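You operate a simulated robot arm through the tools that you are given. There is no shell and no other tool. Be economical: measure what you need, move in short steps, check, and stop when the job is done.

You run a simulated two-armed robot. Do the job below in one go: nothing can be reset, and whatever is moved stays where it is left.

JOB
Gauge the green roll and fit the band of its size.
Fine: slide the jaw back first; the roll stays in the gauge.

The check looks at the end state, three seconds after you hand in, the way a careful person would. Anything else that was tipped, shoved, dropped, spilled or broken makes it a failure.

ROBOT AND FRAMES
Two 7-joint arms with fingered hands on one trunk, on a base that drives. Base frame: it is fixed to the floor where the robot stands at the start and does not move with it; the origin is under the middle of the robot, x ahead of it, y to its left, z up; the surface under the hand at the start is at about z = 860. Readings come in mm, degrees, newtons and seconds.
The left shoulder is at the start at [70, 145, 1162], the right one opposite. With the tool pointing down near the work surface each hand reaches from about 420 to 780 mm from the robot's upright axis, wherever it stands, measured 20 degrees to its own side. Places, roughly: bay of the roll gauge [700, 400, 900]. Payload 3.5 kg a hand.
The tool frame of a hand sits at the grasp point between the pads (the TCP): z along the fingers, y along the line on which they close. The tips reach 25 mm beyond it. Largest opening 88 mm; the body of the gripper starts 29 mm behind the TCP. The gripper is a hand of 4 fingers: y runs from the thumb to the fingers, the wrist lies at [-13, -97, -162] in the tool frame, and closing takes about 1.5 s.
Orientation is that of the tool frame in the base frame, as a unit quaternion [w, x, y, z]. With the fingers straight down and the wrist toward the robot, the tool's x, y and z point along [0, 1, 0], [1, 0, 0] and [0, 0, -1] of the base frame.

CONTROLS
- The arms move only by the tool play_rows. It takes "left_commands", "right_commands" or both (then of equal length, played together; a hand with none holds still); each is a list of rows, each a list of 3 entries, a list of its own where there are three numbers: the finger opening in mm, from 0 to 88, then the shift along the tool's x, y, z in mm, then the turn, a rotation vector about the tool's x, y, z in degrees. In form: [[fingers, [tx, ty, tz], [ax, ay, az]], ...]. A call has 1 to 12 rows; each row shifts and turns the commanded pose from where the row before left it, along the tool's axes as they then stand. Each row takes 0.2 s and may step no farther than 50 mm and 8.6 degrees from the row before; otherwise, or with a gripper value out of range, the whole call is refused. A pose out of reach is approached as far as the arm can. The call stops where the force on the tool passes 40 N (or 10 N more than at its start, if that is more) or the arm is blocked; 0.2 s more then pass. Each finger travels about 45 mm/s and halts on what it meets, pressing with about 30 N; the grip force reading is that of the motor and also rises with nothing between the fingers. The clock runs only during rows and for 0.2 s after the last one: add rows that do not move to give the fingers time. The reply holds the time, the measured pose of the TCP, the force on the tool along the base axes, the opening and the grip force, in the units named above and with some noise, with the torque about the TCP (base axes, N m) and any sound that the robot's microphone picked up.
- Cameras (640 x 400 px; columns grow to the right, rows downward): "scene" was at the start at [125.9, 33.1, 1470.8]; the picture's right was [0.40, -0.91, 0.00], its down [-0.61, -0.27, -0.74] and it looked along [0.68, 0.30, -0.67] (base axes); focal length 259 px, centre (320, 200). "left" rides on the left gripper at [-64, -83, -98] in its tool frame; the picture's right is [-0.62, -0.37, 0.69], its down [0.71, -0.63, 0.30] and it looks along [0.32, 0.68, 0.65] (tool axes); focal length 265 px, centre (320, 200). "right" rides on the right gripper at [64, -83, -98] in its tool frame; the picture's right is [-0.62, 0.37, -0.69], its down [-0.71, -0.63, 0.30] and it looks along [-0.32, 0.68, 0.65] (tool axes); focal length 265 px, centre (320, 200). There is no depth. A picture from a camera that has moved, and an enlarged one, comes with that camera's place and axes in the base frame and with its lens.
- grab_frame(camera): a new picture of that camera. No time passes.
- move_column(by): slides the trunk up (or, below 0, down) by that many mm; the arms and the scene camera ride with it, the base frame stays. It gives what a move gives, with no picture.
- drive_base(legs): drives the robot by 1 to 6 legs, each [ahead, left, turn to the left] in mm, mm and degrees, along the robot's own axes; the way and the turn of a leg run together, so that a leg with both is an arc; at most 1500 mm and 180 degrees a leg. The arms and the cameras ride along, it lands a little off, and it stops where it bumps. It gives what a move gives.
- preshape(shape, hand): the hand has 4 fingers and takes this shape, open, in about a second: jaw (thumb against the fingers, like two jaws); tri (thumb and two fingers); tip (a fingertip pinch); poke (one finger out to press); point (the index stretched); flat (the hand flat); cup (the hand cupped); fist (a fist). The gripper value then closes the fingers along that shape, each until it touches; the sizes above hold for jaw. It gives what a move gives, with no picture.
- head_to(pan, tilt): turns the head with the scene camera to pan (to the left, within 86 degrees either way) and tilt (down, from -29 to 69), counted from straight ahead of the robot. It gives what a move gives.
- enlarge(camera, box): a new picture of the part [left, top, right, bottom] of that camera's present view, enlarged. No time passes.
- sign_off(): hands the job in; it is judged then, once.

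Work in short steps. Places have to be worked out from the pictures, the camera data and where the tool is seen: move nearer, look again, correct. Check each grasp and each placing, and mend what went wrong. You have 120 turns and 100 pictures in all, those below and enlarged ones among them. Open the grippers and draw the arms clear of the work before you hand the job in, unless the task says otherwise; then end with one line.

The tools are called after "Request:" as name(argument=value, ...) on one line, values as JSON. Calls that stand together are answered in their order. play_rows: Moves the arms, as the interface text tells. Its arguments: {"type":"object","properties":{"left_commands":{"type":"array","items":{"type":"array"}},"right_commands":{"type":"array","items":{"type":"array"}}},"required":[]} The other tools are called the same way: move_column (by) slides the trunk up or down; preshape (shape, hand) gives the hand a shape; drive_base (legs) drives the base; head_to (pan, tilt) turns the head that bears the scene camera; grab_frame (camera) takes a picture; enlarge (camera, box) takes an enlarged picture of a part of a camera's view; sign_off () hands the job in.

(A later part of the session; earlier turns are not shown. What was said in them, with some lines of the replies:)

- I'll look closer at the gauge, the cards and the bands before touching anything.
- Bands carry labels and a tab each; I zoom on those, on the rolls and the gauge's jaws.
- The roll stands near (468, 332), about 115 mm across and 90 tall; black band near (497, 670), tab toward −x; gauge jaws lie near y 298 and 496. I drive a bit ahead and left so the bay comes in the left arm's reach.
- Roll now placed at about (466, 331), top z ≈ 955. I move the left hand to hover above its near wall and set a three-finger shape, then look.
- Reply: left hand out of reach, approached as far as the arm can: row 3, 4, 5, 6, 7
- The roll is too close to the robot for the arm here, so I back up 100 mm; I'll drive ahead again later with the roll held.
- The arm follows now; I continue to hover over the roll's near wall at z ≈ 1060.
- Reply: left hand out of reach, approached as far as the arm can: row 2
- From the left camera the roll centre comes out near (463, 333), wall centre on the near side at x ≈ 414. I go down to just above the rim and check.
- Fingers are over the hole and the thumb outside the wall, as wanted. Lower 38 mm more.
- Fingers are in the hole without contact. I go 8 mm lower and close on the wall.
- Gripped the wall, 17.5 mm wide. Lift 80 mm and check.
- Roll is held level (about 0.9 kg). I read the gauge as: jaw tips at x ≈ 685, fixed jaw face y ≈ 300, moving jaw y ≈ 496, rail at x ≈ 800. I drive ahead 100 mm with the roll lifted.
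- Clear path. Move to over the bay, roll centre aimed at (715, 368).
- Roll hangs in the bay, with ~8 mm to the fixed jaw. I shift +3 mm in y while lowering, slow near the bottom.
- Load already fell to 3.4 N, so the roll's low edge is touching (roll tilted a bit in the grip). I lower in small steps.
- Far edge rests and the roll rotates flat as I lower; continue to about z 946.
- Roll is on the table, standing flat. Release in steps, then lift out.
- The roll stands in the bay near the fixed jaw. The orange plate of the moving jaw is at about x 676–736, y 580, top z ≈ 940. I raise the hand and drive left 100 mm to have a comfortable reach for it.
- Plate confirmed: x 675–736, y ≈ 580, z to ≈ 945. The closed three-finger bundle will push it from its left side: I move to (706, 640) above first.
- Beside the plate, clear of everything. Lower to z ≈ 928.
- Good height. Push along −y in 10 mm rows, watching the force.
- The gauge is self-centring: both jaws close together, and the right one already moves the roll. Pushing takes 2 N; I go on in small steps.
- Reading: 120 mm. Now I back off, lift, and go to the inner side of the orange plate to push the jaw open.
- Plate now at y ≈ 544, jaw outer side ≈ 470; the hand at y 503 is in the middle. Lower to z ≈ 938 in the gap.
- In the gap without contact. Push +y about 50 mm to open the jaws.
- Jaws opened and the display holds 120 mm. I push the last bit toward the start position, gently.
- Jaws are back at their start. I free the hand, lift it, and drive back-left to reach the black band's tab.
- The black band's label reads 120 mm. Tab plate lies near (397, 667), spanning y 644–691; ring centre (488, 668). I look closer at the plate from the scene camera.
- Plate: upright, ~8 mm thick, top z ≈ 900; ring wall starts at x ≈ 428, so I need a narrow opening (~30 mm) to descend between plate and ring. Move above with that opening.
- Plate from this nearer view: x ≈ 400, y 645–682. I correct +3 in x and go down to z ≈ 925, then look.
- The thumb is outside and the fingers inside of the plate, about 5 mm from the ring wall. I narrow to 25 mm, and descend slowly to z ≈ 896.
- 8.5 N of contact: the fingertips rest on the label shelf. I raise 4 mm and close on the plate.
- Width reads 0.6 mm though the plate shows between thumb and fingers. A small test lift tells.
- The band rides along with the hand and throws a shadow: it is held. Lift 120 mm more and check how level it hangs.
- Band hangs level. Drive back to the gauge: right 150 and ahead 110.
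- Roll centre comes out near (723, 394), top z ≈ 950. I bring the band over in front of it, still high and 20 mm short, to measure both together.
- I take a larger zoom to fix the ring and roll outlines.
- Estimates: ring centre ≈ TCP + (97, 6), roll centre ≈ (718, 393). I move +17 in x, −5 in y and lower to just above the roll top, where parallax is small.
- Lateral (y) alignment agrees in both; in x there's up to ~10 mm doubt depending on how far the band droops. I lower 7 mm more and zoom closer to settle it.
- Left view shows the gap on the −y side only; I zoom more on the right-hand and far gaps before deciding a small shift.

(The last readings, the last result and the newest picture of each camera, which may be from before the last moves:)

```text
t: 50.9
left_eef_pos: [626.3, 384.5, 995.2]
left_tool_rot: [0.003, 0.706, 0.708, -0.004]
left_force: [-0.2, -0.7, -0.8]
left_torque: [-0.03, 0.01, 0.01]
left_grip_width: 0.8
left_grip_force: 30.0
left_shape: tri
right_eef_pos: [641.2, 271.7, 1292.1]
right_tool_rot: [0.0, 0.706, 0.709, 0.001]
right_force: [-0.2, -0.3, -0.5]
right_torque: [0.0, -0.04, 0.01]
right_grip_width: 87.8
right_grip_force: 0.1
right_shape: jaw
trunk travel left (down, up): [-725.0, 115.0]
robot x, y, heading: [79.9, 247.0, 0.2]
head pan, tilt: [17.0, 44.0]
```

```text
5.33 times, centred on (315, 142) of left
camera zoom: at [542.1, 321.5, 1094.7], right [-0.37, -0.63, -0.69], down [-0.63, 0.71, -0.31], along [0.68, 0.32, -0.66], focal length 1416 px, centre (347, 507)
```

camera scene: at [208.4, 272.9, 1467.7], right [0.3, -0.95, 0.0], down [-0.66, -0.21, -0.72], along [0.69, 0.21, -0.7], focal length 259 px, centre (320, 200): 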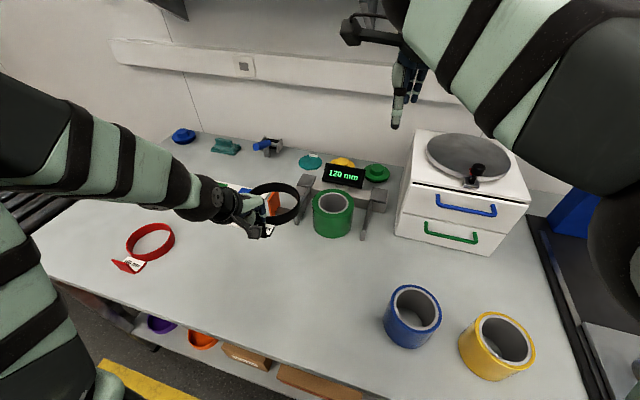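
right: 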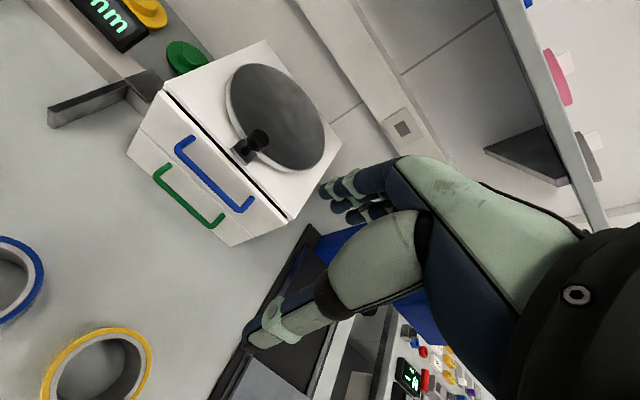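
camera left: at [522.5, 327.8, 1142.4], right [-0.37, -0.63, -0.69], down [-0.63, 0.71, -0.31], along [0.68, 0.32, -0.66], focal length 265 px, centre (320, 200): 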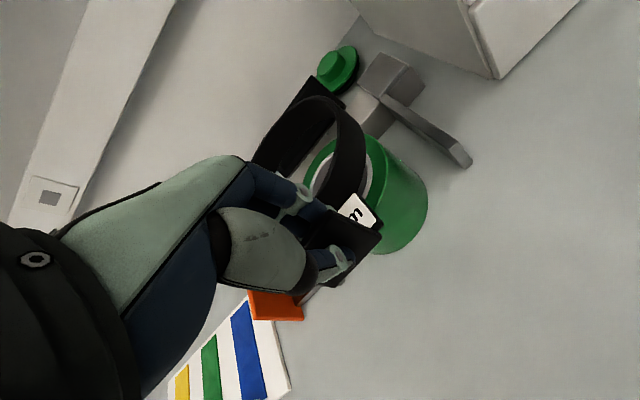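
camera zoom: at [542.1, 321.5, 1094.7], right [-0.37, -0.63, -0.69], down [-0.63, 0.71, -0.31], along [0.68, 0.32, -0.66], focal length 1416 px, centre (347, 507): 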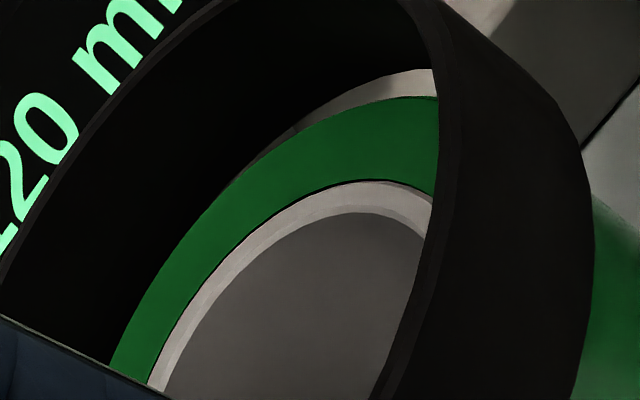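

The ring must shift toward +x and +y: the gap is too wide on −y and nil on the far-left. Shift by (4, 4) and look again.

Request:
play_rows(left_commands=[[0, [4, 4, 0], [0, 0, 0]], [0, [0, 0, 0], [0, 0, 0]]])

Request:
enlarge(camera="scene", box=[335, 175, 375, 215])

Request:
enlarge(camera="left", box=[285, 105, 345, 180])

```text
t: 51.5
left_eef_pos: [630.3, 389.2, 995.0]
left_tool_rot: [0.004, 0.706, 0.708, -0.004]
left_force: [0.4, -0.9, -0.2]
left_torque: [-0.02, 0.03, -0.04]
left_grip_width: 0.6
left_grip_force: 30.2
left_shape: tri
right_eef_pos: [642.0, 272.2, 1292.1]
right_tool_rot: [0.0, 0.706, 0.708, 0.001]
right_force: [0.5, -0.3, -0.1]
right_torque: [-0.01, 0.03, -0.01]
right_grip_width: 87.7
right_grip_force: 0.0
right_shape: jaw
trunk travel left (down, up): [-725.0, 115.0]
robot x, y, heading: [80.4, 249.1, 0.2]
head pan, tilt: [17.0, 44.0]
```

```text
10.00 times, centred on (355, 195) of scene
camera zoom: at [207.4, 272.8, 1467.8], right [0.3, -0.96, 0.0], down [-0.66, -0.21, -0.72], along [0.69, 0.21, -0.69], focal length 2587 px, centre (-30, 250)
```

zoom: 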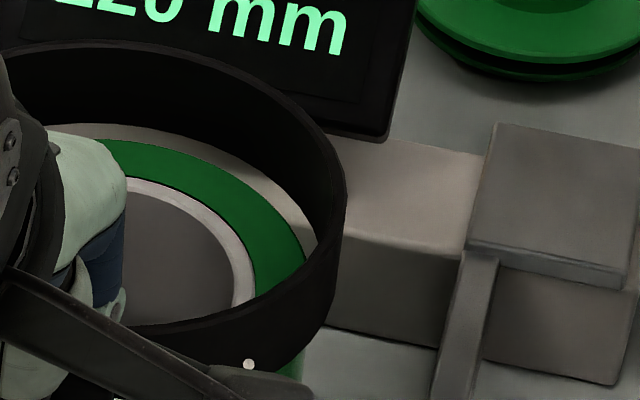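

```text
5.33 times, centred on (315, 142) of left
camera zoom: at [546.8, 326.1, 1094.9], right [-0.37, -0.63, -0.69], down [-0.63, 0.71, -0.31], along [0.68, 0.32, -0.66], focal length 1416 px, centre (347, 507)
```

zoom: 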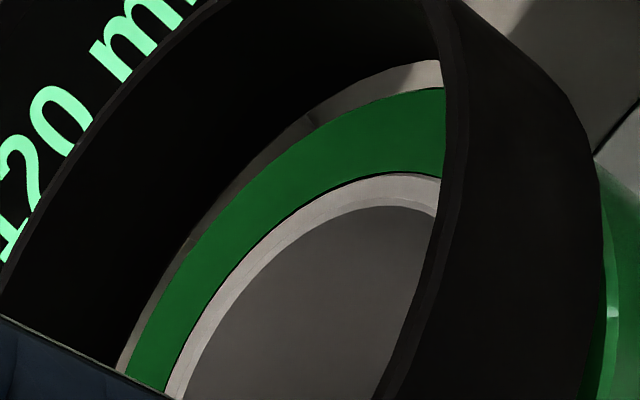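

Gaps now show all along the visible arc; after allowing for parallax I shift (1, 2) more and lower 4 mm.

Request:
play_rows(left_commands=[[0, [2, 1, 0], [0, 0, 0]], [0, [0, 0, 4], [0, 0, 0]], [0, [0, 0, 0], [0, 0, 0]]])

Request:
enlarge(camera="scene", box=[335, 175, 375, 215])

Request:
enlarge(camera="left", box=[285, 105, 345, 180])

```text
t: 52.3
left_eef_pos: [632.9, 390.7, 992.0]
left_tool_rot: [0.003, 0.706, 0.708, -0.003]
left_force: [-0.2, -0.2, 0.8]
left_torque: [0.0, -0.02, -0.01]
left_grip_width: 0.6
left_grip_force: 30.5
left_shape: tri
right_eef_pos: [640.8, 272.4, 1292.0]
right_tool_rot: [0.0, 0.707, 0.707, 0.001]
right_force: [-0.3, 0.4, -0.9]
right_torque: [0.0, -0.01, -0.01]
right_grip_width: 87.8
right_grip_force: 0.1
right_shape: jaw
trunk travel left (down, up): [-725.0, 115.0]
robot x, y, heading: [85.5, 250.4, 0.3]
head pan, tilt: [17.0, 44.0]
```

```text
10.00 times, centred on (355, 195) of scene
camera zoom: at [207.3, 272.9, 1467.8], right [0.3, -0.96, 0.0], down [-0.66, -0.21, -0.72], along [0.69, 0.21, -0.69], focal length 2587 px, centre (-30, 250)
```

zoom: 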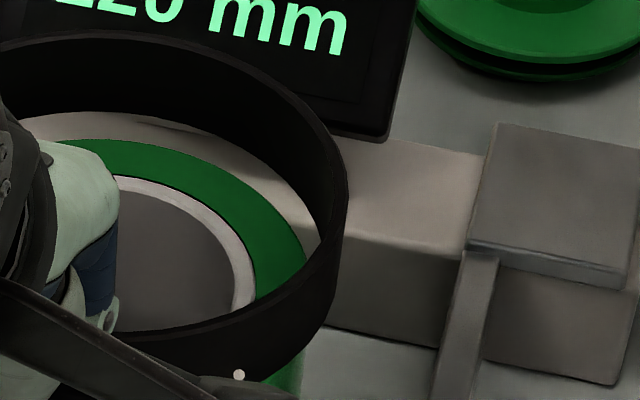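

```text
5.33 times, centred on (315, 142) of left
camera zoom: at [547.4, 327.9, 1090.7], right [-0.37, -0.63, -0.69], down [-0.63, 0.71, -0.31], along [0.68, 0.32, -0.66], focal length 1416 px, centre (347, 507)
```

zoom: 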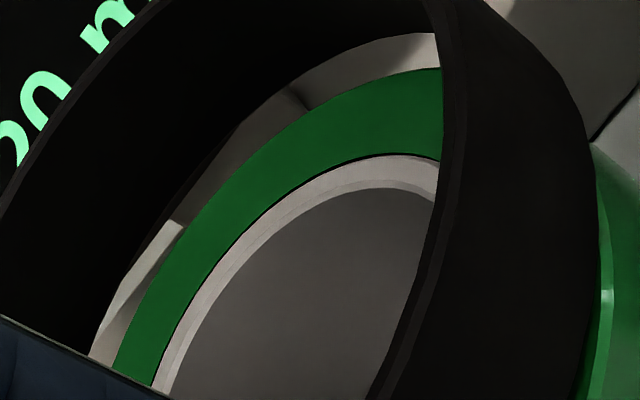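

Gaps now look even (≈ 3–5 mm all round). Lower in small steps, watching the force.

Request:
play_rows(left_commands=[[0, [-0.5, -0.5, 4], [0, 0, 0]], [0, [0, 0, 4], [0, 0, 0]], [0, [0, 0, 4], [0, 0, 0]], [0, [0, 0, 0], [0, 0, 0]]])

Request:
enlarge(camera="scene", box=[305, 165, 385, 235])

Request:
enlarge(camera="left", box=[240, 60, 400, 240])

```text
t: 53.3
left_eef_pos: [630.2, 389.7, 983.6]
left_tool_rot: [0.006, 0.705, 0.709, 0.0]
left_force: [-1.8, 0.9, 18.2]
left_torque: [0.08, -0.54, 0.03]
left_grip_width: 0.8
left_grip_force: 30.0
left_shape: tri
right_eef_pos: [638.9, 271.9, 1293.3]
right_tool_rot: [0.001, 0.705, 0.709, 0.002]
right_force: [0.3, 0.3, 0.7]
right_torque: [0.02, -0.03, 0.03]
right_grip_width: 87.7
right_grip_force: 0.1
right_shape: jaw
trunk travel left (down, up): [-725.0, 115.0]
robot x, y, heading: [79.4, 252.5, 0.4]
head pan, tilt: [17.0, 44.0]
```

```text
5.71 times, centred on (345, 200) of scene
camera zoom: at [203.5, 272.4, 1468.4], right [0.3, -0.95, 0.0], down [-0.66, -0.21, -0.72], along [0.69, 0.21, -0.69], focal length 1478 px, centre (177, 200)
```

zoom: 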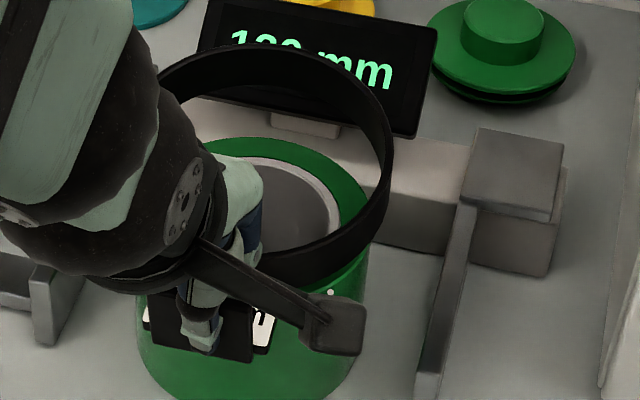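

```text
2.22 times, centred on (320, 150) of left
camera zoom: at [544.8, 326.9, 1081.9], right [-0.36, -0.63, -0.69], down [-0.63, 0.71, -0.32], along [0.69, 0.32, -0.65], focal length 590 px, centre (320, 311)
```

zoom: 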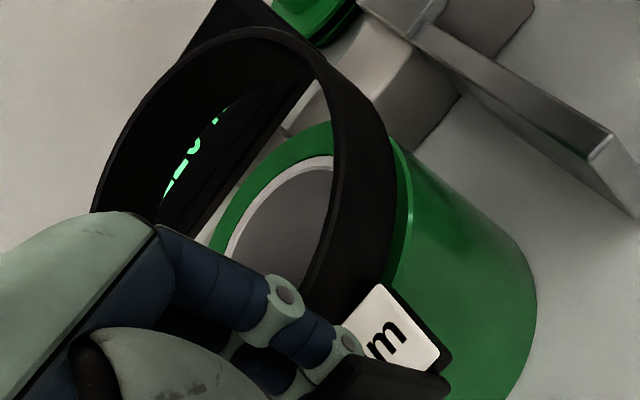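

The near side caught the roll's rim and the band tipped up in the grip: I was too far +x. Raise and look at the tilt.

Request:
play_rows(left_commands=[[0, [0, 0, -10], [0, 0, 0]], [0, [0, 0, -12], [0, 0, 0]], [0, [0, 0, 0], [0, 0, 0]]])

Request:
enlarge(camera="scene", box=[305, 155, 385, 235])

Request:
enlarge(camera="left", box=[240, 60, 400, 240])

```text
t: 54.1
left_eef_pos: [631.6, 389.9, 1003.7]
left_tool_rot: [0.004, 0.706, 0.708, -0.004]
left_force: [0.0, -0.5, 0.1]
left_torque: [0.0, -0.01, 0.0]
left_grip_width: 0.8
left_grip_force: 29.9
left_shape: tri
right_eef_pos: [641.6, 273.0, 1291.0]
right_tool_rot: [-0.001, 0.706, 0.708, 0.001]
right_force: [0.4, -0.2, 0.0]
right_torque: [0.0, -0.02, 0.0]
right_grip_width: 87.6
right_grip_force: 0.1
right_shape: jaw
trunk travel left (down, up): [-725.0, 115.0]
robot x, y, heading: [79.6, 249.9, 0.4]
head pan, tilt: [17.0, 44.0]
```

```text
5.00 times, centred on (345, 195) of scene
camera zoom: at [207.7, 272.9, 1467.8], right [0.3, -0.96, 0.0], down [-0.66, -0.21, -0.72], along [0.69, 0.21, -0.69], focal length 1294 px, centre (195, 225)
```

zoom: 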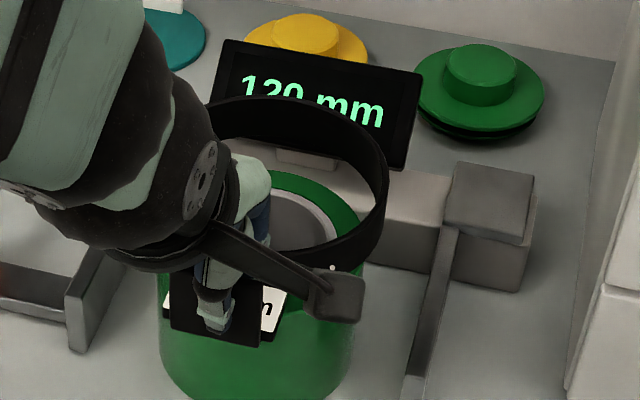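

```text
2.22 times, centred on (320, 150) of left
camera zoom: at [547.2, 327.5, 1102.0], right [-0.37, -0.63, -0.69], down [-0.63, 0.71, -0.31], along [0.68, 0.32, -0.66], focal length 590 px, centre (320, 311)
```

zoom: 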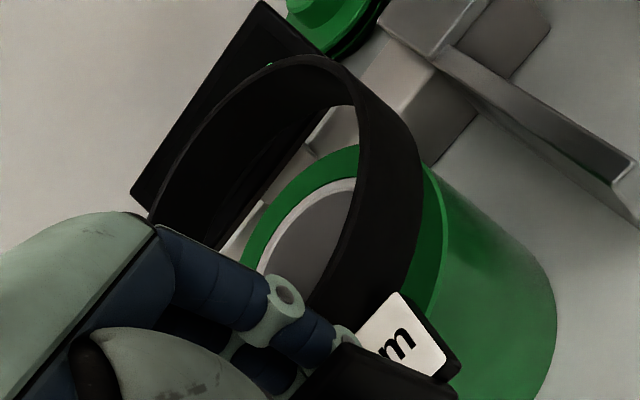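

The band is now about level (far rim z ≈ 992 as expected for level; it had drooped before, which misled me). With level band, ring centre = TCP + (97, 5.5), so I go to TCP ≈ (622, 388) and lower to 996.

Request:
play_rows(left_commands=[[0, [-2, -9.5, 0], [0, 0, 0]], [0, [0, 0, 7], [0, 0, 0]], [0, [0, 0, 0], [0, 0, 0]]])

Request:
enlarge(camera="scene", box=[305, 155, 385, 235])

Request:
enlarge(camera="left", box=[240, 60, 400, 240])

```text
t: 54.9
left_eef_pos: [621.7, 388.8, 996.7]
left_tool_rot: [0.003, 0.706, 0.708, -0.004]
left_force: [0.0, 0.2, 0.1]
left_torque: [-0.02, -0.02, 0.0]
left_grip_width: 0.9
left_grip_force: 29.9
left_shape: tri
right_eef_pos: [641.8, 274.0, 1290.8]
right_tool_rot: [0.0, 0.706, 0.708, 0.001]
right_force: [-0.2, -0.2, -0.9]
right_torque: [-0.02, -0.02, -0.01]
right_grip_width: 87.6
right_grip_force: 0.0
right_shape: jaw
trunk travel left (down, up): [-725.0, 115.0]
robot x, y, heading: [78.5, 250.9, 0.2]
head pan, tilt: [17.0, 44.0]
```

```text
5.00 times, centred on (345, 195) of scene
camera zoom: at [207.8, 273.1, 1467.8], right [0.3, -0.96, 0.0], down [-0.66, -0.21, -0.72], along [0.69, 0.21, -0.69], focal length 1294 px, centre (195, 225)
```

zoom: 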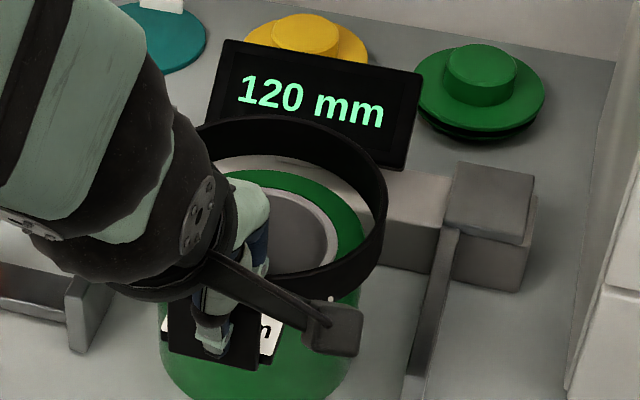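

```text
2.22 times, centred on (320, 150) of left
camera zoom: at [537.9, 325.6, 1094.8], right [-0.37, -0.63, -0.69], down [-0.63, 0.71, -0.31], along [0.68, 0.32, -0.66], focal length 590 px, centre (320, 311)
```

zoom: 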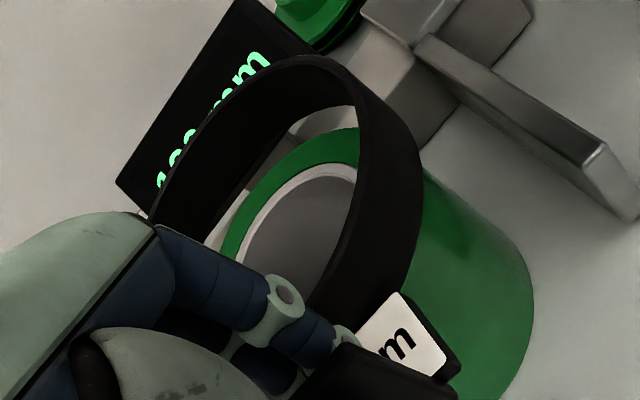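

Level within 2 mm, and ring and roll outlines agree in y. Lower slowly 8 mm and check the force.

Request:
play_rows(left_commands=[[0, [0, 0, 3], [0, 0, 0]], [0, [0, 0, 3], [0, 0, 0]], [0, [0, 0, 0], [0, 0, 0]]])

Request:
enlarge(camera="scene", box=[315, 165, 375, 225])

Request:
enlarge(camera="left", box=[275, 95, 375, 195])

```text
t: 55.7
left_eef_pos: [621.4, 389.6, 989.7]
left_tool_rot: [0.003, 0.706, 0.708, -0.003]
left_force: [0.5, 0.3, -0.4]
left_torque: [0.0, 0.03, 0.0]
left_grip_width: 0.6
left_grip_force: 29.9
left_shape: tri
right_eef_pos: [643.1, 271.0, 1290.6]
right_tool_rot: [-0.001, 0.706, 0.708, 0.001]
right_force: [0.5, 0.6, 0.6]
right_torque: [-0.01, -0.03, -0.04]
right_grip_width: 87.8
right_grip_force: 0.1
right_shape: jaw
trunk travel left (down, up): [-725.0, 115.0]
robot x, y, heading: [80.7, 250.6, 0.1]
head pan, tilt: [17.0, 44.0]
```

```text
6.67 times, centred on (345, 195) of scene
camera zoom: at [207.2, 272.9, 1467.8], right [0.3, -0.96, 0.0], down [-0.66, -0.21, -0.72], along [0.69, 0.21, -0.69], focal length 1725 px, centre (153, 233)
```

zoom: 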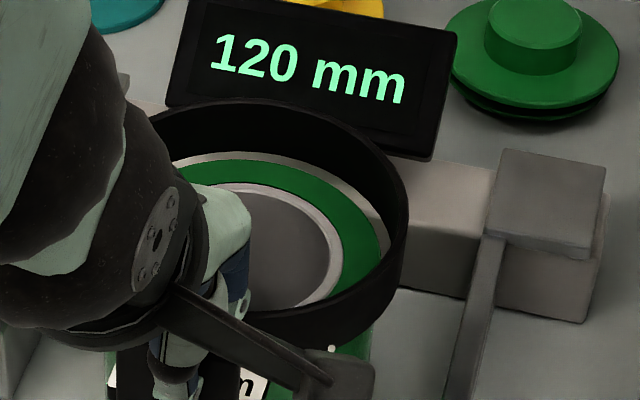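

```text
4.00 times, centred on (325, 145) of left
camera zoom: at [537.1, 325.7, 1088.4], right [-0.37, -0.63, -0.69], down [-0.63, 0.71, -0.31], along [0.68, 0.32, -0.66], focal length 1062 px, centre (300, 420)
```

zoom: 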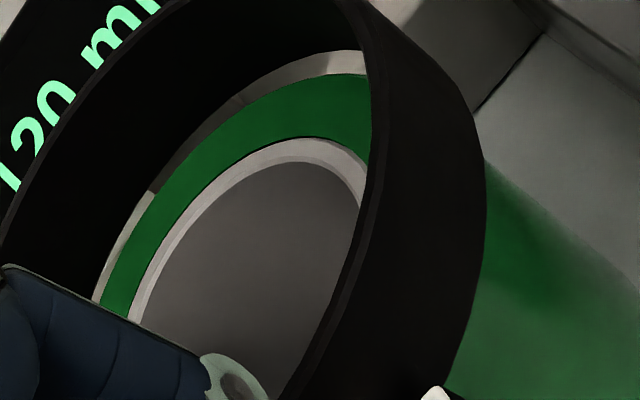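

Gaps even, no contact. Continue down 6 mm.

Request:
play_rows(left_commands=[[0, [0, 0, 3], [0, 0, 0]], [0, [0, 0, 3], [0, 0, 0]], [0, [0, 0, 0], [0, 0, 0]]])

Request:
enlarge(camera="scene", box=[315, 165, 375, 225])

Request:
enlarge(camera="left", box=[275, 95, 375, 195])

```text
t: 56.5
left_eef_pos: [621.4, 388.7, 983.7]
left_tool_rot: [0.003, 0.706, 0.708, -0.004]
left_force: [-0.6, 0.1, 0.7]
left_torque: [0.0, 0.02, -0.01]
left_grip_width: 0.7
left_grip_force: 30.2
left_shape: tri
right_eef_pos: [641.9, 272.4, 1291.1]
right_tool_rot: [0.0, 0.706, 0.708, 0.002]
right_force: [-0.3, 0.3, 0.2]
right_torque: [0.01, 0.03, 0.01]
right_grip_width: 87.5
right_grip_force: 0.0
right_shape: jaw
trunk travel left (down, up): [-725.0, 115.0]
robot x, y, heading: [80.4, 249.5, 0.4]
head pan, tilt: [17.0, 44.0]
```

```text
6.67 times, centred on (345, 195) of scene
camera zoom: at [207.4, 273.0, 1467.8], right [0.3, -0.96, 0.0], down [-0.66, -0.21, -0.72], along [0.69, 0.21, -0.69], focal length 1725 px, centre (153, 233)
```

zoom: 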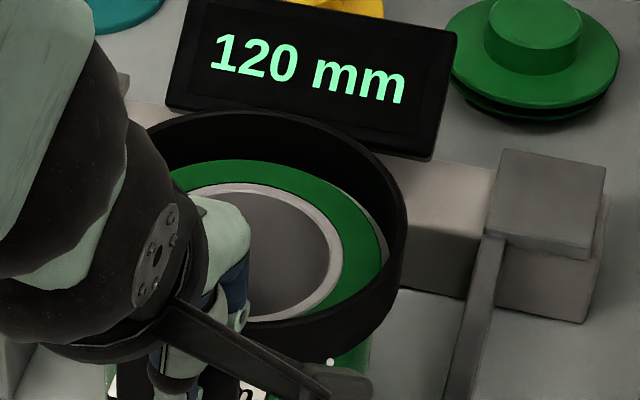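

```text
4.00 times, centred on (325, 145) of left
camera zoom: at [537.6, 325.8, 1082.2], right [-0.37, -0.63, -0.69], down [-0.63, 0.71, -0.31], along [0.68, 0.32, -0.66], focal length 1062 px, centre (300, 420)
```

zoom: 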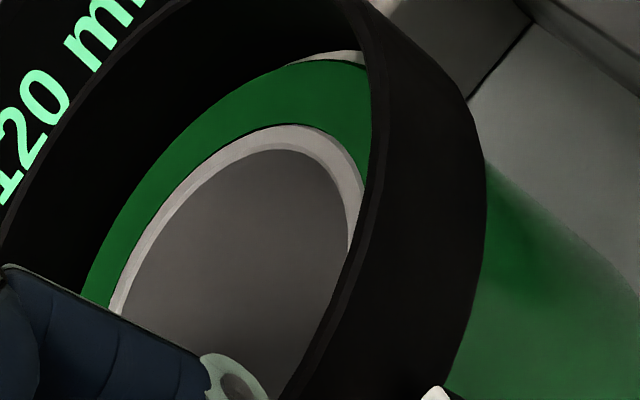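

No contact yet; far/left gap has closed while −y shows some. Shift (2, 2) mm and lower 3.

Request:
play_rows(left_commands=[[0, [2, 2, 0], [0, 0, 0]], [0, [0, 0, 3], [0, 0, 0]], [0, [0, 0, 0], [0, 0, 0]]])

Request:
enlarge(camera="scene", box=[315, 165, 375, 225])

Request:
enlarge(camera="left", box=[275, 95, 375, 195])

```text
t: 57.3
left_eef_pos: [623.7, 390.4, 980.9]
left_tool_rot: [0.004, 0.706, 0.709, -0.003]
left_force: [-0.9, -0.3, -0.4]
left_torque: [0.03, -0.02, -0.01]
left_grip_width: 0.8
left_grip_force: 29.7
left_shape: tri
right_eef_pos: [642.4, 272.4, 1291.3]
right_tool_rot: [0.001, 0.706, 0.708, 0.002]
right_force: [-0.9, -0.5, -0.3]
right_torque: [0.01, 0.04, -0.02]
right_grip_width: 87.5
right_grip_force: 0.1
right_shape: jaw
trunk travel left (down, up): [-725.0, 115.0]
robot x, y, heading: [81.3, 245.1, 0.2]
head pan, tilt: [17.0, 44.0]
```

```text
6.67 times, centred on (345, 195) of scene
camera zoom: at [207.0, 273.0, 1467.9], right [0.3, -0.95, 0.0], down [-0.66, -0.21, -0.72], along [0.69, 0.21, -0.69], focal length 1725 px, centre (153, 233)
```

zoom: 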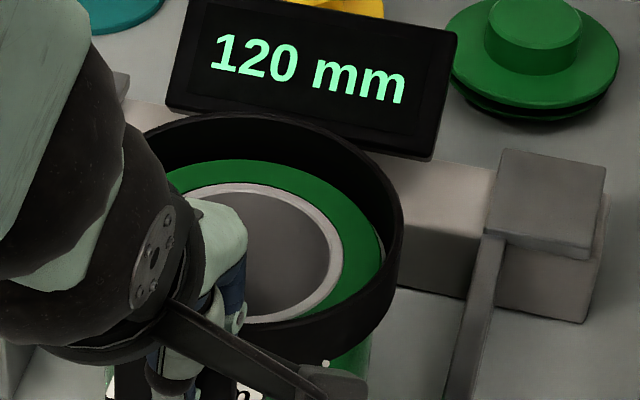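

```text
4.00 times, centred on (325, 145) of left
camera zoom: at [539.1, 327.3, 1079.1], right [-0.37, -0.63, -0.69], down [-0.63, 0.71, -0.31], along [0.68, 0.32, -0.66], focal length 1062 px, centre (300, 420)
```

zoom: 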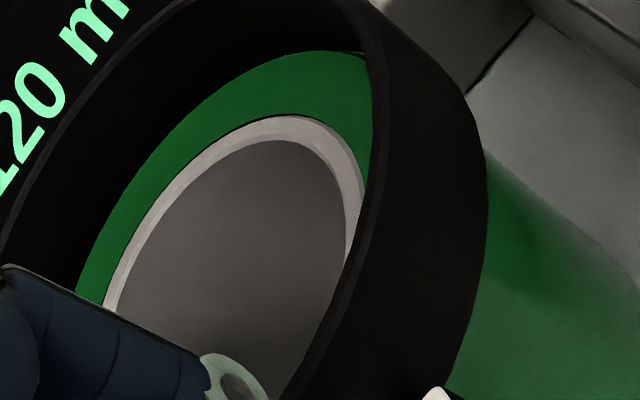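

Still no contact, and the full green annulus shows inside the ring, so it seems to be going over. Lower 6 mm more.

Request:
play_rows(left_commands=[[0, [0, 0, 3], [0, 0, 0]], [0, [0, 0, 3], [0, 0, 0]], [0, [0, 0, 0], [0, 0, 0]]])

Request:
enlarge(camera="scene", box=[305, 165, 385, 235])

```text
t: 58.1
left_eef_pos: [622.9, 391.1, 975.0]
left_tool_rot: [0.003, 0.706, 0.708, -0.003]
left_force: [0.1, 0.2, -1.2]
left_torque: [0.02, 0.01, 0.01]
left_grip_width: 1.0
left_grip_force: 30.1
left_shape: tri
right_eef_pos: [642.4, 273.4, 1291.4]
right_tool_rot: [0.0, 0.706, 0.708, 0.002]
right_force: [0.1, 0.8, 1.5]
right_torque: [0.01, 0.0, 0.0]
right_grip_width: 87.9
right_grip_force: 0.1
right_shape: jaw
trunk travel left (down, up): [-725.0, 115.0]
robot x, y, heading: [77.5, 249.7, 0.2]
head pan, tilt: [17.0, 44.0]
```

```text
5.71 times, centred on (345, 200) of scene
camera zoom: at [207.4, 273.0, 1467.8], right [0.3, -0.96, 0.0], down [-0.66, -0.21, -0.72], along [0.69, 0.21, -0.69], focal length 1478 px, centre (177, 200)
```

zoom: 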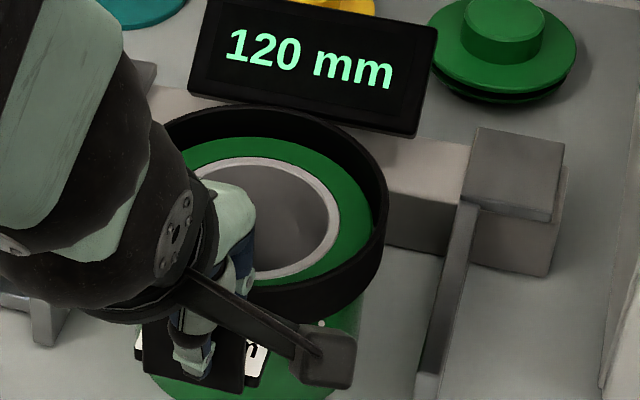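

The band is around the roll with no load. Lower in 6 mm rows toward the table.

Request:
play_rows(left_commands=[[0, [0, 0, 6], [0, 0, 0]], [0, [0, 0, 6], [0, 0, 0]], [0, [0, 0, 6], [0, 0, 0]], [0, [0, 0, 6], [0, 0, 0]], [0, [0, 0, 0], [0, 0, 0]]])

Request:
enlarge(camera="scene", box=[305, 165, 385, 245])

Request:
grab_frame(camera="left")

```text
t: 59.3
left_eef_pos: [623.6, 390.9, 950.7]
left_tool_rot: [0.004, 0.706, 0.709, -0.004]
left_force: [-0.3, 1.2, -0.4]
left_torque: [0.01, 0.02, 0.02]
left_grip_width: 0.9
left_grip_force: 30.1
left_shape: tri
right_eef_pos: [641.7, 271.7, 1290.8]
right_tool_rot: [0.0, 0.706, 0.708, 0.001]
right_force: [-0.7, -0.2, -0.3]
right_torque: [-0.02, 0.04, -0.03]
right_grip_width: 87.8
right_grip_force: 0.0
right_shape: jaw
trunk travel left (down, up): [-725.0, 115.0]
robot x, y, heading: [80.5, 250.6, 0.2]
head pan, tilt: [17.0, 44.0]
```

```text
5.00 times, centred on (345, 205) of scene
camera zoom: at [207.1, 273.0, 1467.9], right [0.3, -0.96, 0.0], down [-0.66, -0.21, -0.72], along [0.69, 0.21, -0.69], focal length 1294 px, centre (195, 175)
```

zoom: 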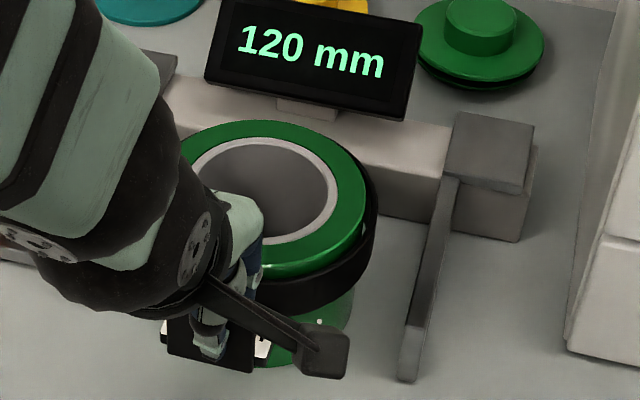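

```text
14 pictures are left
camera left: at [538.7, 327.1, 1049.9], right [-0.37, -0.63, -0.69], down [-0.63, 0.71, -0.31], along [0.68, 0.32, -0.66], focal length 265 px, centre (320, 200)
```

left: 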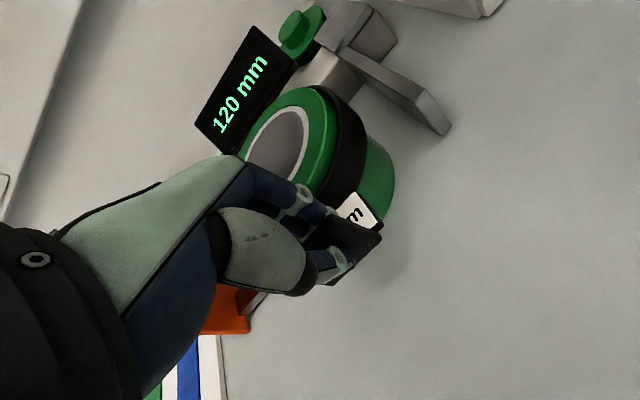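

Band sits nicely round the roll, half-way down. The hand's palm may come near the roll's rim, so I lower further in 4 mm rows watching force.

Request:
play_rows(left_commands=[[0, [0, 0, 5], [0, 0, 0]], [0, [0, 0, 5], [0, 0, 0]], [0, [0, 0, 5], [0, 0, 0]], [0, [0, 0, 4], [0, 0, 0]], [0, [0, 0, 4], [0, 0, 0]], [0, [0, 0, 0], [0, 0, 0]]])

Request:
grab_frame(camera="left")

```text
t: 60.7
left_eef_pos: [623.1, 390.7, 928.2]
left_tool_rot: [0.004, 0.705, 0.709, -0.004]
left_force: [-2.8, 0.0, 1.1]
left_torque: [-0.01, 0.0, 0.06]
left_grip_width: 0.8
left_grip_force: 29.5
left_shape: tri
right_eef_pos: [641.0, 273.2, 1291.2]
right_tool_rot: [0.0, 0.705, 0.709, 0.001]
right_force: [0.1, -0.1, 0.1]
right_torque: [0.0, -0.01, 0.01]
right_grip_width: 87.7
right_grip_force: 0.1
right_shape: jaw
trunk travel left (down, up): [-725.0, 115.0]
robot x, y, heading: [77.6, 252.4, 0.4]
head pan, tilt: [17.0, 44.0]
```

```text
13 pictures are left
camera left: at [538.9, 327.9, 1026.9], right [-0.37, -0.63, -0.69], down [-0.63, 0.71, -0.31], along [0.68, 0.32, -0.66], focal length 265 px, centre (320, 200)
```

left: 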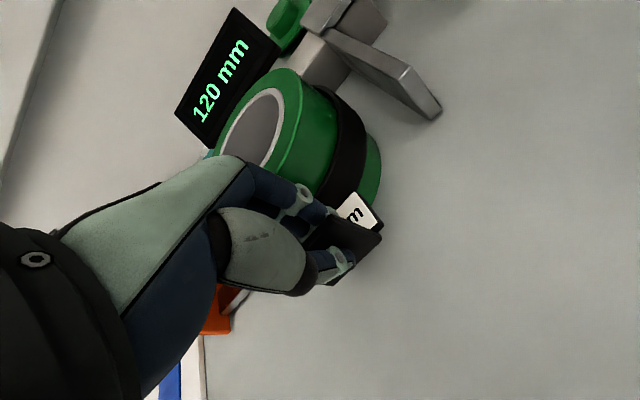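

A light −2.8 N in x: finger backs brush the roll. I ease −2 mm in x and continue down carefully.

Request:
play_rows(left_commands=[[0, [0, -2, 4], [0, 0, 0]], [0, [0, 0, 4], [0, 0, 0]], [0, [0, 0, 4], [0, 0, 0]], [0, [0, 0, 0], [0, 0, 0]]])

```text
t: 61.7
left_eef_pos: [620.8, 390.5, 918.0]
left_tool_rot: [0.004, 0.706, 0.709, -0.004]
left_force: [0.1, 0.1, -0.7]
left_torque: [0.02, 0.01, -0.03]
left_grip_width: 0.5
left_grip_force: 30.4
left_shape: tri
right_eef_pos: [641.7, 271.8, 1290.3]
right_tool_rot: [0.0, 0.706, 0.708, 0.001]
right_force: [0.6, 1.0, 0.2]
right_torque: [-0.04, 0.0, 0.03]
right_grip_width: 87.6
right_grip_force: 0.1
right_shape: jaw
trunk travel left (down, up): [-725.0, 115.0]
robot x, y, heading: [77.8, 250.9, 0.1]
head pan, tilt: [17.0, 44.0]
```

No force. Continue down.

Request:
play_rows(left_commands=[[0, [0, 0, 4], [0, 0, 0]], [0, [0, 0, 4], [0, 0, 0]], [0, [0, 0, 4], [0, 0, 0]], [0, [0, 0, 0], [0, 0, 0]]])

Request:
grab_frame(camera="left")

```text
t: 62.7
left_eef_pos: [622.1, 391.5, 904.4]
left_tool_rot: [0.003, 0.706, 0.709, -0.004]
left_force: [0.1, -0.6, 0.3]
left_torque: [0.01, 0.0, 0.02]
left_grip_width: 0.7
left_grip_force: 29.5
left_shape: tri
right_eef_pos: [642.0, 271.9, 1290.8]
right_tool_rot: [-0.001, 0.706, 0.709, 0.002]
right_force: [0.2, 0.5, 0.6]
right_torque: [0.03, 0.01, 0.01]
right_grip_width: 87.6
right_grip_force: 0.1
right_shape: jaw
trunk travel left (down, up): [-725.0, 115.0]
robot x, y, heading: [78.3, 247.6, 0.4]
head pan, tilt: [17.0, 44.0]
```

```text
12 pictures are left
camera left: at [537.1, 327.5, 1002.6], right [-0.37, -0.63, -0.69], down [-0.63, 0.71, -0.31], along [0.68, 0.32, -0.66], focal length 265 px, centre (320, 200)
```

left: 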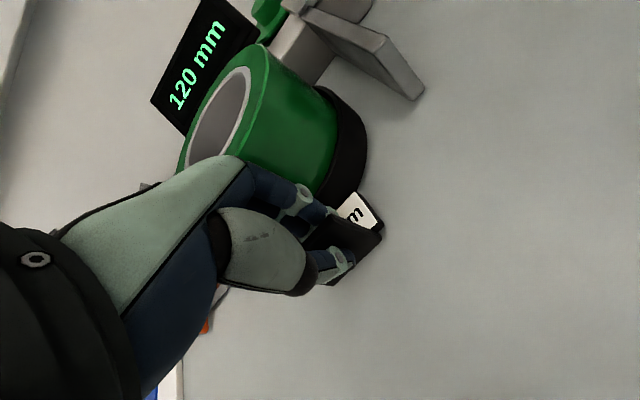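

Band is nearly at the table. A last 4 mm, then open a little (the roll wall is close behind the fingers).

Request:
play_rows(left_commands=[[0, [0, 0, 3], [0, 0, 0]], [0, [0, 0, 2], [0, 0, 0]], [0, [0, 0, 0], [0, 0, 0]]])

Request:
play_rows(left_commands=[[8, [0, 0, 0], [0, 0, 0]], [14, [0, 0, 0], [0, 0, 0]], [18, [0, 0, 0], [0, 0, 0]], [22, [0, 0, 0], [0, 0, 0]], [22, [0, 0, 0], [0, 0, 0]]])

Request:
grab_frame(camera="left")

```text
t: 63.5
left_eef_pos: [620.7, 391.2, 899.5]
left_tool_rot: [0.004, 0.706, 0.708, -0.004]
left_force: [-1.0, -0.2, 2.1]
left_torque: [0.01, 0.03, 0.03]
left_grip_width: 0.8
left_grip_force: 30.2
left_shape: tri
right_eef_pos: [642.0, 272.1, 1290.3]
right_tool_rot: [0.0, 0.705, 0.709, 0.0]
right_force: [-0.6, -0.2, -0.5]
right_torque: [0.01, -0.01, 0.01]
right_grip_width: 87.5
right_grip_force: 0.0
right_shape: jaw
trunk travel left (down, up): [-725.0, 115.0]
robot x, y, heading: [77.4, 250.4, 0.1]
head pan, tilt: [17.0, 44.0]
```

```text
t: 64.7
left_eef_pos: [622.7, 390.3, 898.7]
left_tool_rot: [0.003, 0.706, 0.708, -0.004]
left_force: [-2.3, 0.2, -1.0]
left_torque: [-0.01, 0.03, 0.03]
left_grip_width: 21.1
left_grip_force: 0.1
left_shape: tri
right_eef_pos: [640.9, 271.8, 1290.8]
right_tool_rot: [0.0, 0.705, 0.709, 0.002]
right_force: [0.8, 0.1, 0.8]
right_torque: [0.01, -0.02, 0.02]
right_grip_width: 87.5
right_grip_force: 0.1
right_shape: jaw
trunk travel left (down, up): [-725.0, 115.0]
robot x, y, heading: [77.3, 250.8, 0.1]
head pan, tilt: [17.0, 44.0]
```

```text
11 pictures are left
camera left: at [536.8, 327.6, 997.8], right [-0.37, -0.63, -0.69], down [-0.63, 0.71, -0.31], along [0.68, 0.32, -0.66], focal length 265 px, centre (320, 200)
```

left: 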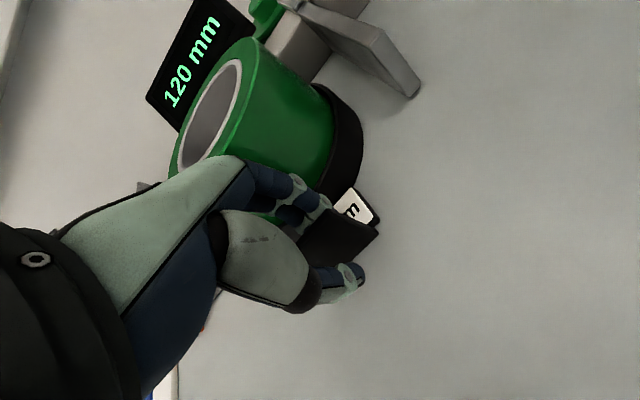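

Released; finger backs lightly touch the roll. Ease −4 mm in x and lift straight up.

Request:
play_rows(left_commands=[[20, [0, -4, 0], [0, 0, 0]], [20, [0, 0, -8], [0, 0, 0]], [20, [0, 0, -12], [0, 0, 0]], [20, [0, 0, -20], [0, 0, 0]], [20, [0, -3, -30], [0, 0, 0]], [20, [0, -10, -40], [0, 0, 0]], [20, [0, -10, -40], [0, 0, 0]]])

Request:
grab_frame(camera="left")

Request:
enlarge(camera="scene", box=[260, 130, 400, 250])

```text
t: 66.3
left_eef_pos: [592.2, 391.6, 1049.3]
left_tool_rot: [0.003, 0.706, 0.708, -0.004]
left_force: [-0.2, 0.3, -0.5]
left_torque: [-0.05, -0.03, 0.02]
left_grip_width: 20.0
left_grip_force: 0.0
left_shape: tri
right_eef_pos: [640.8, 272.8, 1292.3]
right_tool_rot: [0.0, 0.706, 0.708, 0.002]
right_force: [0.5, 0.0, 0.1]
right_torque: [0.0, 0.02, -0.01]
right_grip_width: 87.4
right_grip_force: 0.0
right_shape: jaw
trunk travel left (down, up): [-725.0, 115.0]
robot x, y, heading: [80.3, 252.8, 0.1]
head pan, tilt: [17.0, 44.0]
```

```text
10 pictures are left
camera left: at [507.9, 327.8, 1148.2], right [-0.37, -0.63, -0.69], down [-0.63, 0.71, -0.31], along [0.68, 0.32, -0.66], focal length 265 px, centre (320, 200)
```

left: 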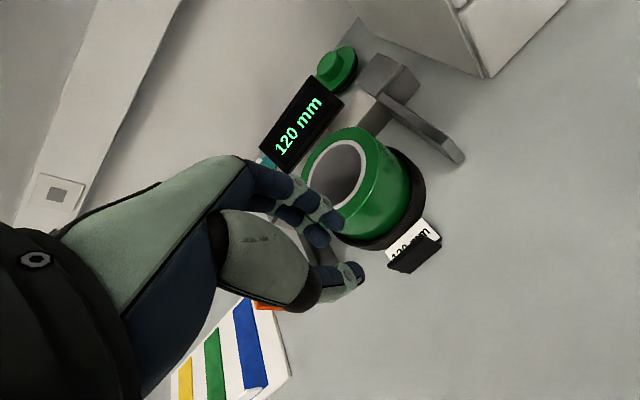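

```text
3.33 times, centred on (330, 190) of scene
camera zoom: at [205.1, 273.1, 1468.0], right [0.3, -0.96, 0.0], down [-0.66, -0.21, -0.72], along [0.69, 0.21, -0.69], focal length 862 px, centre (287, 233)
```

zoom: 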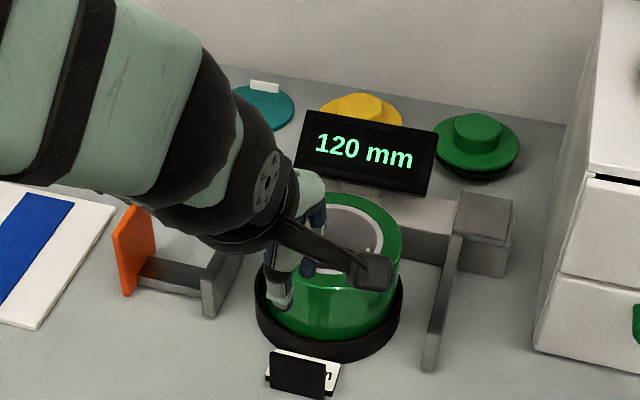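

The band lies flat around the roll, tab to the front, jaws open, display 120 mm. I raise the hand, open it and back the robot off.

Request:
play_rows(left_commands=[[40, [0, 0, -40], [0, 0, 0]], [60, [0, 0, -40], [0, 0, 0]], [88, [0, 0, -30], [0, 0, 0]], [88, [0, 0, 0], [0, 0, 0]]])

Request:
drive_base(legs=[[-150, 0, 0]])

Request:
grab_frame(camera="scene")

Request:
enlarge(camera="scene", box=[240, 110, 420, 240])

```text
t: 67.3
left_eef_pos: [594.0, 393.7, 1157.4]
left_tool_rot: [0.003, 0.707, 0.708, -0.005]
left_force: [-0.2, -0.5, 0.2]
left_torque: [0.05, -0.01, 0.01]
left_grip_width: 87.3
left_grip_force: 0.0
left_shape: tri
right_eef_pos: [643.5, 272.9, 1292.1]
right_tool_rot: [0.0, 0.706, 0.708, 0.001]
right_force: [0.0, 0.7, 0.1]
right_torque: [-0.03, 0.01, -0.03]
right_grip_width: 87.6
right_grip_force: 0.0
right_shape: jaw
trunk travel left (down, up): [-725.0, 115.0]
robot x, y, heading: [80.3, 247.7, 0.2]
head pan, tilt: [17.0, 44.0]
```

```text
t: 68.7
left_eef_pos: [444.0, 393.1, 1156.3]
left_tool_rot: [0.003, 0.706, 0.709, -0.005]
left_force: [-1.2, 0.3, 0.3]
left_torque: [0.0, 0.02, 0.02]
left_grip_width: 87.8
left_grip_force: 0.1
left_shape: tri
right_eef_pos: [492.6, 271.7, 1288.9]
right_tool_rot: [0.0, 0.707, 0.707, 0.0]
right_force: [0.5, 0.3, 0.0]
right_torque: [-0.03, 0.0, 0.01]
right_grip_width: 87.6
right_grip_force: 0.0
right_shape: jaw
trunk travel left (down, up): [-725.0, 115.0]
robot x, y, heading: [-79.3, 251.6, 0.1]
head pan, tilt: [17.0, 44.0]
```

```text
8 pictures are left
camera scene: at [58.2, 272.3, 1467.5], right [0.29, -0.96, 0.0], down [-0.67, -0.2, -0.72], along [0.69, 0.21, -0.7], focal length 259 px, centre (320, 200)
```

scene: 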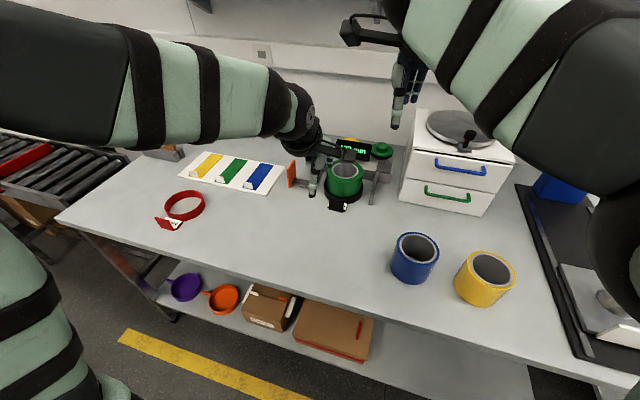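

```text
3.08 times, centred on (330, 175) of scene
camera zoom: at [58.2, 272.3, 1467.5], right [0.29, -0.96, 0.0], down [-0.67, -0.2, -0.72], along [0.69, 0.21, -0.7], focal length 796 px, centre (289, 277)
```

zoom: 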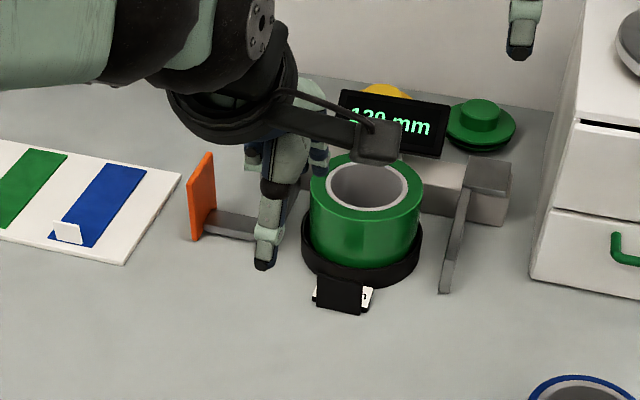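

All is in place: the roll stands in the open gauge with the 120 mm band flat around it, nothing else disturbed, hands open and clear.

Request:
sign_off()

```text
The job is handed in.
```

The green roll gauged at 120 mm. I slid the jaws back open, and the black 120 mm band now lies flat around the roll, which is still in the gauge. Nothing else was moved, and both hands are open and clear.
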